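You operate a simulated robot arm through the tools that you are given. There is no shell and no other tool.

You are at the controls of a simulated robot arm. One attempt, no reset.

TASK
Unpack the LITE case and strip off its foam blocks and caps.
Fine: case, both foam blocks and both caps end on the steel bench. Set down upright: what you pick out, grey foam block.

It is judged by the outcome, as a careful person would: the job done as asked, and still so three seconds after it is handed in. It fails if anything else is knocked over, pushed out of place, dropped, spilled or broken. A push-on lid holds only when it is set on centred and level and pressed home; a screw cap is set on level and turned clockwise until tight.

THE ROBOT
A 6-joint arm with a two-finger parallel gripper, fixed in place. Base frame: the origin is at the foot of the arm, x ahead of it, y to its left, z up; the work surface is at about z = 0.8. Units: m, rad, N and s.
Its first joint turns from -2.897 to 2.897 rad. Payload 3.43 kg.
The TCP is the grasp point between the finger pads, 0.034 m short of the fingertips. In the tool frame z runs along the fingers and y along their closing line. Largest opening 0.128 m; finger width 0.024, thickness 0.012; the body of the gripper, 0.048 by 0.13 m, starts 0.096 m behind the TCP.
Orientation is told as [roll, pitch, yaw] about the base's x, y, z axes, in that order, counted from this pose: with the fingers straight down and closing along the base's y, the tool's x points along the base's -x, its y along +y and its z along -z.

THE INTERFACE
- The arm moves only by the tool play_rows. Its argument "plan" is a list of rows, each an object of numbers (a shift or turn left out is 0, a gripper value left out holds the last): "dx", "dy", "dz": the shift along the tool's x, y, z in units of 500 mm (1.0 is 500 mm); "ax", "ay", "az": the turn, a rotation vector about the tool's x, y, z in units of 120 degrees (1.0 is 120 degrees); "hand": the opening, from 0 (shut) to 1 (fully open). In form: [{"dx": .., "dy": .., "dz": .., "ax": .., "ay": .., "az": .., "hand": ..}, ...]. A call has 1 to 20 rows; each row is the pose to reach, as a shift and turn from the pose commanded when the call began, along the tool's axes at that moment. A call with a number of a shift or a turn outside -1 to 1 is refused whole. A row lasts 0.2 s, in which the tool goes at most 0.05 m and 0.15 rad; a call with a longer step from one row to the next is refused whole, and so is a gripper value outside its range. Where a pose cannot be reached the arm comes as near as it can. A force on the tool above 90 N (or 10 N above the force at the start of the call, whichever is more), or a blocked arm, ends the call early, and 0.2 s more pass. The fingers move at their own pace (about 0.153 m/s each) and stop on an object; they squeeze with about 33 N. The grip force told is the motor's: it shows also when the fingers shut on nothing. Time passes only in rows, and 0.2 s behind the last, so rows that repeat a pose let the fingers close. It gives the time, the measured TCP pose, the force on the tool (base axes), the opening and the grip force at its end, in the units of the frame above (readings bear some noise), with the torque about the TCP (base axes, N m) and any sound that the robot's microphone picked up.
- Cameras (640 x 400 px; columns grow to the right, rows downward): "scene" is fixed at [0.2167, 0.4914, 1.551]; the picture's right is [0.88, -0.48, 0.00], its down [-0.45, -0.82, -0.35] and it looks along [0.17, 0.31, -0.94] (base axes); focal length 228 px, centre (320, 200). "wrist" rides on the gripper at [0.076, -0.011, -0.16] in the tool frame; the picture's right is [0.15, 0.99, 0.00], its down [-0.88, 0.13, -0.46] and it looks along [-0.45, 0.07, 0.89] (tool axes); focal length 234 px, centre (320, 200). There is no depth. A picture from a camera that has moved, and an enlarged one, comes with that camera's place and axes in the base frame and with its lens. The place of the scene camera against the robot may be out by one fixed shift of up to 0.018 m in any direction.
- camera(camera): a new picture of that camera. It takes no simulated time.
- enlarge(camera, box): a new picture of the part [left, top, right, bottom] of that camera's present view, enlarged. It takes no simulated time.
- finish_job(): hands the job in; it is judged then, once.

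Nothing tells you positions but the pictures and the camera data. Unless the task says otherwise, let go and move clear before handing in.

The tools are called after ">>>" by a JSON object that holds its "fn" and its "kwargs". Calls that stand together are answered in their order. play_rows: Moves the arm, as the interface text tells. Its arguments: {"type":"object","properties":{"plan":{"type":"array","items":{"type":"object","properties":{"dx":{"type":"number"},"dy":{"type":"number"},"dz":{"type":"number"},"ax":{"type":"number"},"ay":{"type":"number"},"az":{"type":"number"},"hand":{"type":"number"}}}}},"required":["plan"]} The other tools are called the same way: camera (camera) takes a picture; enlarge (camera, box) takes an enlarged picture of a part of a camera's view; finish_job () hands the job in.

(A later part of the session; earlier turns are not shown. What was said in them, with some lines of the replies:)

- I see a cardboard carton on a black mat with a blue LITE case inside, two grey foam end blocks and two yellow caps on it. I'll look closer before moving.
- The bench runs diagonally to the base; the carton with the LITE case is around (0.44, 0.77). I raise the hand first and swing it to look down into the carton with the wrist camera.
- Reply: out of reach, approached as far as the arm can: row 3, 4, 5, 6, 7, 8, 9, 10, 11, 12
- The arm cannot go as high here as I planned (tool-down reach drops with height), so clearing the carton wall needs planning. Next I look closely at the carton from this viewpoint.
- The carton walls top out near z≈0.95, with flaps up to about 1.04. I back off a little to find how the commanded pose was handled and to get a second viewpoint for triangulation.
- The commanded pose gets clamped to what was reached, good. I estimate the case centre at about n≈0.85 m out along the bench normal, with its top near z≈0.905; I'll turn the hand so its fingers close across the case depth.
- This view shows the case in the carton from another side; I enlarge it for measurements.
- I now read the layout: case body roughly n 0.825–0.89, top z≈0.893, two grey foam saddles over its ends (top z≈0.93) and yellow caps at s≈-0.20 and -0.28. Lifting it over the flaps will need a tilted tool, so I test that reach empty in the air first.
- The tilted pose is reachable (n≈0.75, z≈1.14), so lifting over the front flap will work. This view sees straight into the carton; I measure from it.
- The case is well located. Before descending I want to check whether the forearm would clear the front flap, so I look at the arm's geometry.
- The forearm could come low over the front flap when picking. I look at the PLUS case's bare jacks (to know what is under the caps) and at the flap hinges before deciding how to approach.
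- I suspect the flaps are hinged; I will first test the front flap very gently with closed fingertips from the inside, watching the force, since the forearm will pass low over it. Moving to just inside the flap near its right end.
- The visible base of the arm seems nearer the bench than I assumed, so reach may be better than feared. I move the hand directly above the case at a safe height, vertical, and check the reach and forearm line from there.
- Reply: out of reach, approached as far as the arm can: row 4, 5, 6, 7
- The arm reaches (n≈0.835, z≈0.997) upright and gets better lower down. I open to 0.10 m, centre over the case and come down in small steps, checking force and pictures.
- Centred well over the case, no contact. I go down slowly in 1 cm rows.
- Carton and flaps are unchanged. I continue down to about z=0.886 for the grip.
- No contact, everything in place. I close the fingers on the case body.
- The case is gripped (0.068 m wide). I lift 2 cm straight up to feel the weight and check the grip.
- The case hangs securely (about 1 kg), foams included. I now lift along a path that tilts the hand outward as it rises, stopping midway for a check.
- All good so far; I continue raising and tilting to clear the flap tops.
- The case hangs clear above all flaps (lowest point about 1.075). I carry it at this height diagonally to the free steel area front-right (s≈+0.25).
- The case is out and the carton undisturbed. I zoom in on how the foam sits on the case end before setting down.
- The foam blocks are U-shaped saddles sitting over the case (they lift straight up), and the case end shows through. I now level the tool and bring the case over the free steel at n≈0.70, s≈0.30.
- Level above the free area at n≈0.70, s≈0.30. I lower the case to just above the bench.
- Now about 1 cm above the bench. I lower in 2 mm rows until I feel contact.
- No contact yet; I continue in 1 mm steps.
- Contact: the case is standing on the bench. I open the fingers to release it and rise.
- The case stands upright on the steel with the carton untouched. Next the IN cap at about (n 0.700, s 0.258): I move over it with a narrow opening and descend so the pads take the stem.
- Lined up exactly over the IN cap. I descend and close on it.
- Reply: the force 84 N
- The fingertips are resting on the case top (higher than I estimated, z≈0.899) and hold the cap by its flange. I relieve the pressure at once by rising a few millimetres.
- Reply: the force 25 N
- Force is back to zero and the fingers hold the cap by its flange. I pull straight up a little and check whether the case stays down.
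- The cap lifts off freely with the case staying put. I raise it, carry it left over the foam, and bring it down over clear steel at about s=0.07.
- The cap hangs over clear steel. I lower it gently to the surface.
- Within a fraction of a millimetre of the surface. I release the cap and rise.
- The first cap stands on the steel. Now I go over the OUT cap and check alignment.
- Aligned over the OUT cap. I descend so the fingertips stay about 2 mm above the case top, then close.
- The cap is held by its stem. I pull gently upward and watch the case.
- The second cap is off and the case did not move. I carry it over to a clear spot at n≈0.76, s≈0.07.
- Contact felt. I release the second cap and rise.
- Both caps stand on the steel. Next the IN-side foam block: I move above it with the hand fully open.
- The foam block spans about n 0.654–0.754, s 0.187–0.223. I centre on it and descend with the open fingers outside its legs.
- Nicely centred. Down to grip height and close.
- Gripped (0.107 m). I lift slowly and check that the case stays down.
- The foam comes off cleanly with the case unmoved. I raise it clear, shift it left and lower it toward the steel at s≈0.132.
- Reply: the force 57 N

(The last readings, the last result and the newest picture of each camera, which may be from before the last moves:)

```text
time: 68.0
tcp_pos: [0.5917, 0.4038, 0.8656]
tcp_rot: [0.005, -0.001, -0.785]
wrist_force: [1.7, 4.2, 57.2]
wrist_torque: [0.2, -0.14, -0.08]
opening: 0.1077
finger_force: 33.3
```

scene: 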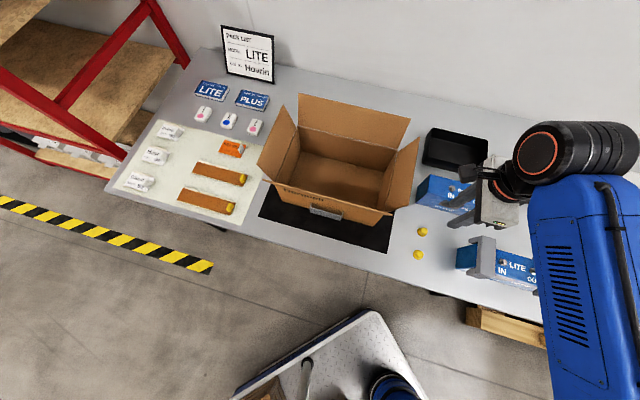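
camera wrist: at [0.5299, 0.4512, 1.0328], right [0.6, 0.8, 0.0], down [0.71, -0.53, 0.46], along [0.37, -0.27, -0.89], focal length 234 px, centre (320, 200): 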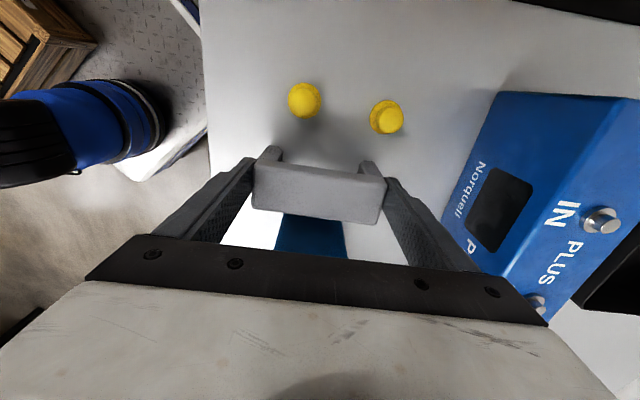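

Contact already (foam legs on the bench). I back off about 2 mm to relieve pressure.

>>> {"fn": "play_rows", "kwargs": {"plan": [{"dz": -0.003, "hand": 0}, {"dz": -0.004, "hand": 0}]}}

>>> {"fn": "enlarge", "kwargs": {"camera": "scene", "box": [390, 190, 540, 300]}}

```text
time: 68.6
tcp_pos: [0.5903, 0.4044, 0.8643]
tcp_rot: [0.0, 0.0, -0.785]
wrist_force: [2.1, 6.9, 37.3]
wrist_torque: [1.03, -0.64, 0.05]
opening: 0.107
finger_force: 33.5
```

```text
3.64 times, centred on (465, 245) of scene
camera zoom: at [0.2167, 0.4914, 1.551], right [0.88, -0.48, 0.0], down [-0.45, -0.82, -0.35], along [0.17, 0.31, -0.94], focal length 828 px, centre (-207, 36)
```

zoom: 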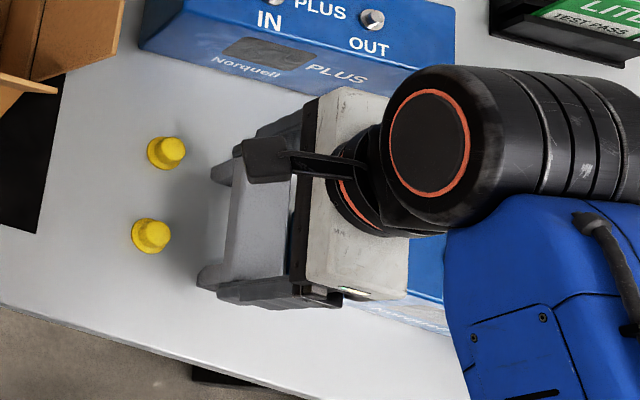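

>>> {"fn": "play_rows", "kwargs": {"plan": [{"dz": -0.002, "hand": 0}, {"dz": -0.003, "hand": 0}]}}

```text
time: 69.2
tcp_pos: [0.5918, 0.4044, 0.8655]
tcp_rot: [-0.001, 0.0, -0.786]
wrist_force: [-4.4, 5.0, 10.4]
wrist_torque: [0.68, -0.14, 0.27]
opening: 0.1071
finger_force: 33.3
```

Pressure is nearly gone; I open the fingers fully and rise straight up.

>>> {"fn": "play_rows", "kwargs": {"plan": [{"hand": 0.9}, {"hand": 1}, {"hand": 1}, {"dz": -0.03, "hand": 1}, {"dz": -0.09, "hand": 1}, {"dz": -0.16, "hand": 1}, {"dz": -0.24, "hand": 1}, {"dz": -0.32, "hand": 1}, {"dz": -0.32, "hand": 1}]}}

>>> {"fn": "camera", "kwargs": {"camera": "wrist"}}

>>> {"fn": "camera", "kwargs": {"camera": "scene"}}

```text
time: 71.2
tcp_pos: [0.592, 0.4019, 1.0271]
tcp_rot: [-0.001, -0.001, -0.786]
wrist_force: [0.1, -0.2, 0.7]
wrist_torque: [0.02, 0.01, 0.0]
opening: 0.1278
finger_force: 0.1
```

```text
taken
camera wrist: at [0.5308, 0.4491, 1.1869], right [0.6, 0.8, 0.0], down [0.71, -0.53, 0.46], along [0.37, -0.27, -0.89], focal length 234 px, centre (320, 200)
```

wrist: 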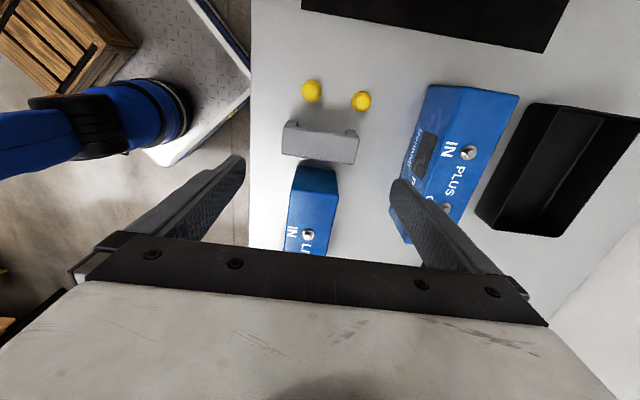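

```text
taken
```

scene: 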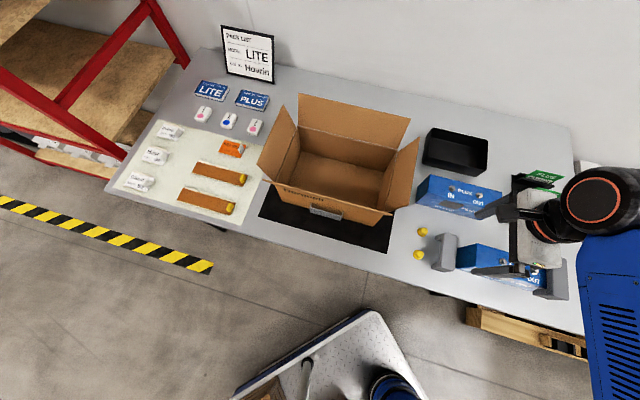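

Foam A stands upright on the steel. Now over to the OUT-side foam block at about s=0.39.

>>> {"fn": "play_rows", "kwargs": {"plan": [{"dx": -0.07, "hand": 1}, {"dx": -0.15, "hand": 1}, {"dx": -0.23, "hand": 1}, {"dx": -0.31, "hand": 1}, {"dx": -0.39, "hand": 1}, {"dx": -0.46, "hand": 1}, {"dx": -0.509, "hand": 1}, {"dx": -0.509, "hand": 1}]}}

>>> {"fn": "camera", "kwargs": {"camera": "wrist"}}

>>> {"fn": "enlarge", "kwargs": {"camera": "wrist", "box": [250, 100, 390, 250]}}

```text
time: 73.0
tcp_pos: [0.7702, 0.2258, 1.0265]
tcp_rot: [-0.001, 0.0, -0.787]
wrist_force: [-0.4, 0.4, -0.5]
wrist_torque: [0.0, 0.0, 0.0]
opening: 0.1281
finger_force: 0.1
```

```text
taken
camera wrist: at [0.7096, 0.2722, 1.1863], right [0.6, 0.8, 0.0], down [0.71, -0.53, 0.46], along [0.37, -0.27, -0.89], focal length 234 px, centre (320, 200)
```

wrist: 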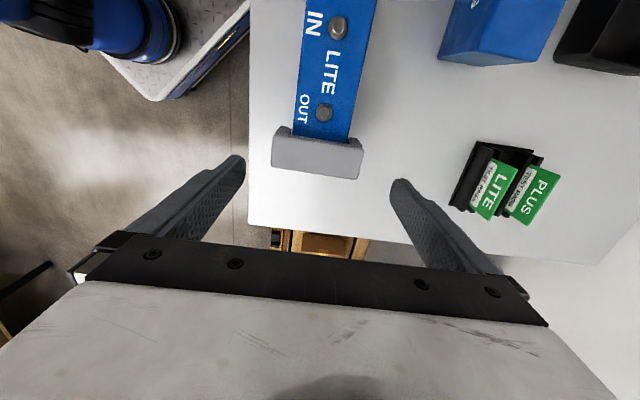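

```text
2.67 times, centred on (320, 175) of wrist
camera zoom: at [0.7096, 0.2722, 1.1863], right [0.6, 0.8, 0.0], down [0.71, -0.53, 0.46], along [0.37, -0.27, -0.89], focal length 624 px, centre (320, 267)
```

zoom: 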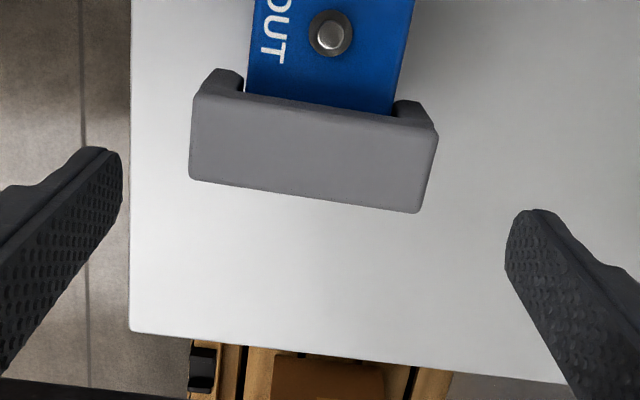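

Foam B is centred right under the hand (n≈0.702, s≈0.386). I descend and close on it.

>>> {"fn": "play_rows", "kwargs": {"plan": [{"dz": 0.05, "dy": -0.004, "hand": 1}, {"dz": 0.11, "dy": -0.004, "hand": 1}, {"dz": 0.16, "dy": -0.004, "hand": 1}, {"dz": 0.195, "dy": -0.004, "hand": 1}, {"dz": 0.195, "dy": -0.004, "hand": 1}]}}

>>> {"fn": "camera", "kwargs": {"camera": "wrist"}}

```text
time: 74.2
tcp_pos: [0.77, 0.2246, 0.9294]
tcp_rot: [0.0, 0.0, -0.787]
wrist_force: [-0.3, 0.2, -0.6]
wrist_torque: [0.01, -0.03, 0.01]
opening: 0.128
finger_force: 0.0
```

```text
taken
camera wrist: at [0.709, 0.2699, 1.0884], right [0.6, 0.8, 0.0], down [0.71, -0.53, 0.46], along [0.37, -0.27, -0.89], focal length 234 px, centre (320, 200)
```

wrist: 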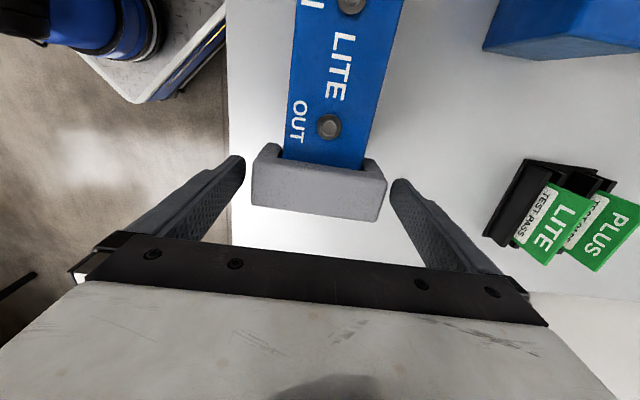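

>>> {"fn": "play_rows", "kwargs": {"plan": [{"hand": 0}, {"hand": 0}, {"hand": 0}, {"dz": -0.008, "hand": 0}, {"dz": -0.016, "hand": 0}, {"dz": -0.024, "hand": 0}, {"dz": -0.032, "hand": 0}, {"dz": -0.032, "hand": 0}]}}

>>> {"fn": "camera", "kwargs": {"camera": "wrist"}}

>>> {"fn": "enlarge", "kwargs": {"camera": "scene", "box": [440, 200, 590, 310]}}

```text
time: 76.0
tcp_pos: [0.7701, 0.2231, 0.9446]
tcp_rot: [0.0, 0.002, -0.786]
wrist_force: [-0.7, -0.4, 0.4]
wrist_torque: [0.01, -0.03, 0.03]
opening: 0.1071
finger_force: 32.9
```

```text
taken
camera wrist: at [0.7088, 0.2694, 1.1053], right [0.6, 0.8, 0.0], down [0.71, -0.53, 0.46], along [0.37, -0.27, -0.89], focal length 234 px, centre (320, 200)
```

wrist: 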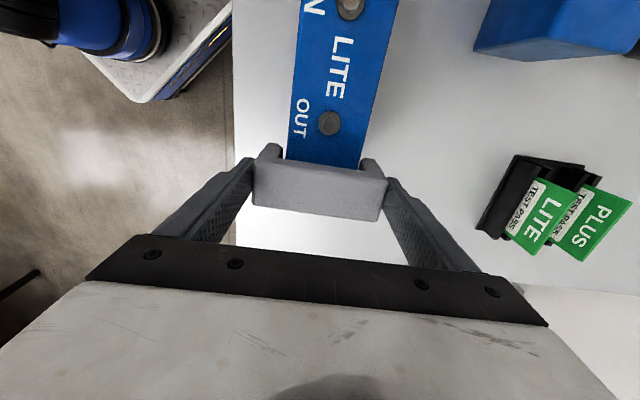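

```text
3.64 times, centred on (515, 255) of scene
camera zoom: at [0.2167, 0.4914, 1.551], right [0.88, -0.48, 0.0], down [-0.45, -0.82, -0.35], along [0.17, 0.31, -0.94], focal length 828 px, centre (-389, 0)
```

zoom: 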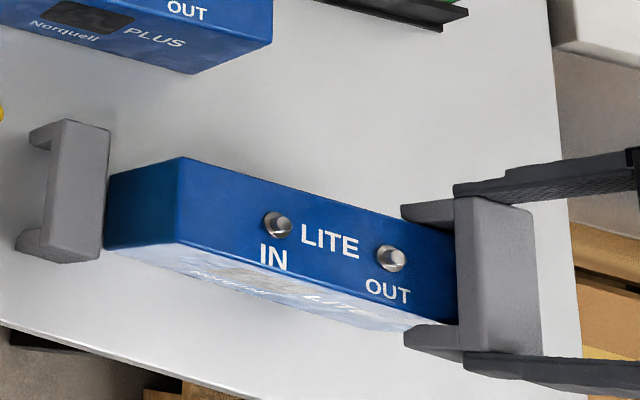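

It comes off freely. I raise it clear, shift it right to s≈0.47 and lower it toward the steel.

>>> {"fn": "play_rows", "kwargs": {"plan": [{"dz": -0.05, "hand": 0}, {"dz": -0.1, "hand": 0}, {"dz": -0.11, "dx": -0.05, "hand": 0}, {"dz": -0.11, "dx": -0.11, "hand": 0}, {"dz": -0.11, "dx": -0.166, "hand": 0}, {"dz": -0.05, "dx": -0.166, "hand": 0}, {"dz": 0.03, "dx": -0.166, "hand": 0}, {"dz": 0.1, "dx": -0.166, "hand": 0}, {"dz": 0.143, "dx": -0.166, "hand": 0}, {"dz": 0.143, "dx": -0.166, "hand": 0}]}}

>>> {"fn": "camera", "kwargs": {"camera": "wrist"}}

>>> {"fn": "enlarge", "kwargs": {"camera": "scene", "box": [440, 200, 620, 340]}}

```text
time: 78.2
tcp_pos: [0.8311, 0.1644, 0.8734]
tcp_rot: [0.0, 0.001, -0.788]
wrist_force: [0.1, -0.1, 0.1]
wrist_torque: [0.01, -0.02, -0.01]
opening: 0.1074
finger_force: 33.2
```

```text
taken
camera wrist: at [0.7696, 0.2105, 1.0336], right [0.6, 0.8, 0.0], down [0.71, -0.53, 0.46], along [0.37, -0.27, -0.89], focal length 234 px, centre (320, 200)
```

wrist: 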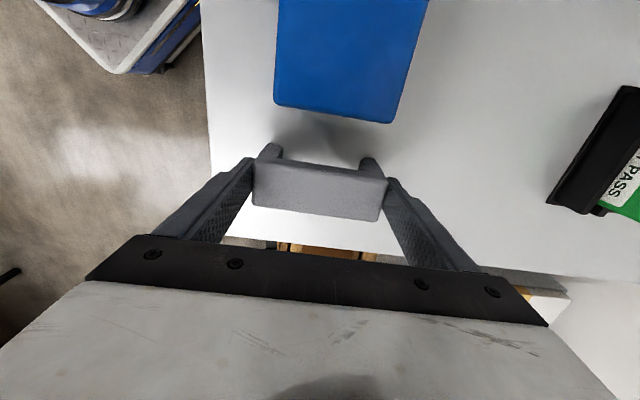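

```text
2.86 times, centred on (530, 270) of scene
camera zoom: at [0.2167, 0.4914, 1.551], right [0.88, -0.48, 0.0], down [-0.45, -0.82, -0.35], along [0.17, 0.31, -0.94], focal length 650 px, centre (-280, 0)
```

zoom: 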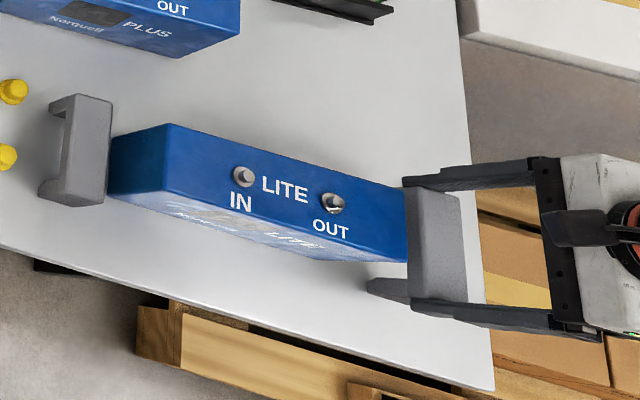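

Over clear steel with margin to the edge. I lower in fine steps to contact.

>>> {"fn": "play_rows", "kwargs": {"plan": [{"dz": 0.003, "hand": 0}, {"dz": 0.006, "hand": 0}, {"dz": 0.008, "hand": 0}, {"dz": 0.01, "hand": 0}, {"dz": 0.01, "hand": 0}]}}

```text
time: 79.4
tcp_pos: [0.8282, 0.1639, 0.8696]
tcp_rot: [0.003, -0.001, -0.786]
wrist_force: [7.4, 1.9, 27.5]
wrist_torque: [-0.46, 0.11, 0.04]
opening: 0.1072
finger_force: 33.4
```

>>> {"fn": "play_rows", "kwargs": {"plan": [{"dz": -0.002, "hand": 0}, {"dz": -0.003, "hand": 0}]}}

```text
time: 80.0
tcp_pos: [0.829, 0.1636, 0.8694]
tcp_rot: [0.001, -0.001, -0.785]
wrist_force: [8.8, -1.3, 15.5]
wrist_torque: [0.22, -0.75, -0.1]
opening: 0.1068
finger_force: 33.1
```

Contact is light now. I release and rise straight up, then move clear.

>>> {"fn": "play_rows", "kwargs": {"plan": [{"dz": -0.001, "hand": 0.9}, {"dz": -0.001, "hand": 1}, {"dz": -0.001, "hand": 1}, {"dz": -0.03, "hand": 1}, {"dz": -0.09, "hand": 1}, {"dz": -0.16, "hand": 1}, {"dz": -0.24, "hand": 1}, {"dz": -0.32, "hand": 1}, {"dz": -0.38, "hand": 1}, {"dz": -0.38, "hand": 1}]}}

>>> {"fn": "camera", "kwargs": {"camera": "wrist"}}

>>> {"fn": "camera", "kwargs": {"camera": "scene"}}

```text
time: 82.2
tcp_pos: [0.8299, 0.1651, 1.0602]
tcp_rot: [0.001, 0.0, -0.786]
wrist_force: [-0.3, -0.3, 0.4]
wrist_torque: [-0.02, 0.0, 0.03]
opening: 0.128
finger_force: 0.2
```

```text
taken
camera wrist: at [0.7667, 0.212, 1.2205], right [0.6, 0.8, 0.0], down [0.71, -0.53, 0.46], along [0.37, -0.27, -0.89], focal length 234 px, centre (320, 200)
```

wrist: 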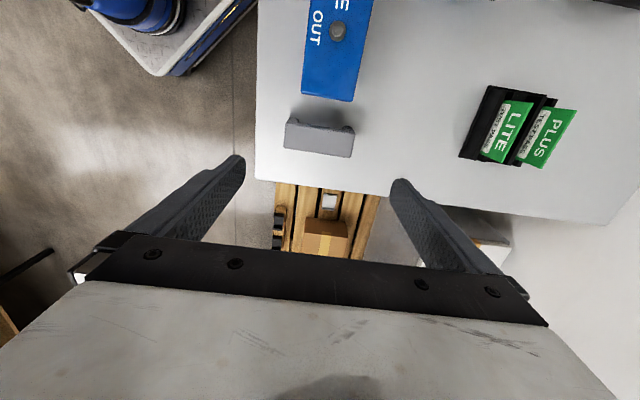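

```text
taken
```

scene: 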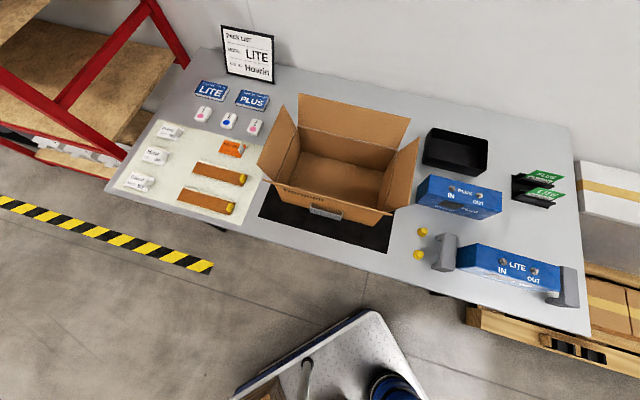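

All five parts are on the steel bench. I inspect closely before handing in.

>>> {"fn": "enlarge", "kwargs": {"camera": "scene", "box": [400, 210, 600, 330]}}

>>> {"fn": "enlarge", "kwargs": {"camera": "scene", "box": [240, 80, 440, 260]}}

>>> {"fn": "enlarge", "kwargs": {"camera": "wrist", "box": [240, 60, 400, 200]}}

```text
3.20 times, centred on (500, 270) of scene
camera zoom: at [0.2167, 0.4914, 1.551], right [0.88, -0.48, 0.0], down [-0.45, -0.82, -0.35], along [0.17, 0.31, -0.94], focal length 728 px, centre (-256, -24)
```

zoom: 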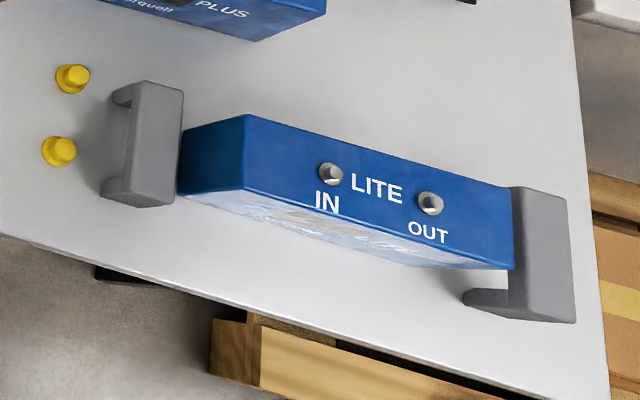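

```text
2.22 times, centred on (340, 170) of scene
camera zoom: at [0.2167, 0.4914, 1.551], right [0.88, -0.48, 0.0], down [-0.45, -0.82, -0.35], along [0.17, 0.31, -0.94], focal length 506 px, centre (276, 267)
```

zoom: 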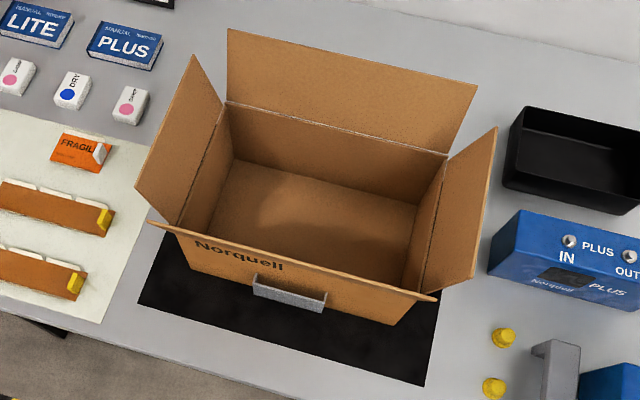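

```text
2.86 times, centred on (320, 130) of wrist
camera zoom: at [0.7667, 0.212, 1.2205], right [0.6, 0.8, 0.0], down [0.71, -0.53, 0.46], along [0.37, -0.27, -0.89], focal length 669 px, centre (320, 400)
```

zoom: 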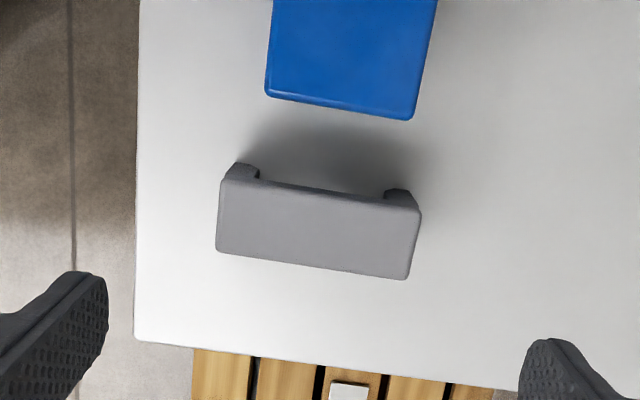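

The case, both foam blocks and both caps stand upright on bare steel. The carton and everything else look unchanged, and the hand is open and well clear. I'm handing the job in.

>>> {"fn": "finish_job", "kwargs": {}}

```text
The job is handed in.
```

The LITE case is out of the carton and stands upright on the steel bench, with both grey foam blocks and both yellow caps off it.

- **Foam blocks:** both stand upright on bare steel, one on either side of the case.
- **Caps:** both stand flange-down on bare steel to the left of the case.
- **Everything else:** in the last pictures the carton, its flaps and the other items look as they did at the start.

While gripping the IN cap, the fingertips pressed on the case top with about 80 N for a moment. I backed off straight away, and the case did not visibly shift. Setting the first foam block down pressed it onto the bench with about 57 N before I eased off and released it. I saw no damage in the pictures from either.

The hand is open and raised clear of everything. The job is handed in, and I have not seen a verdict.
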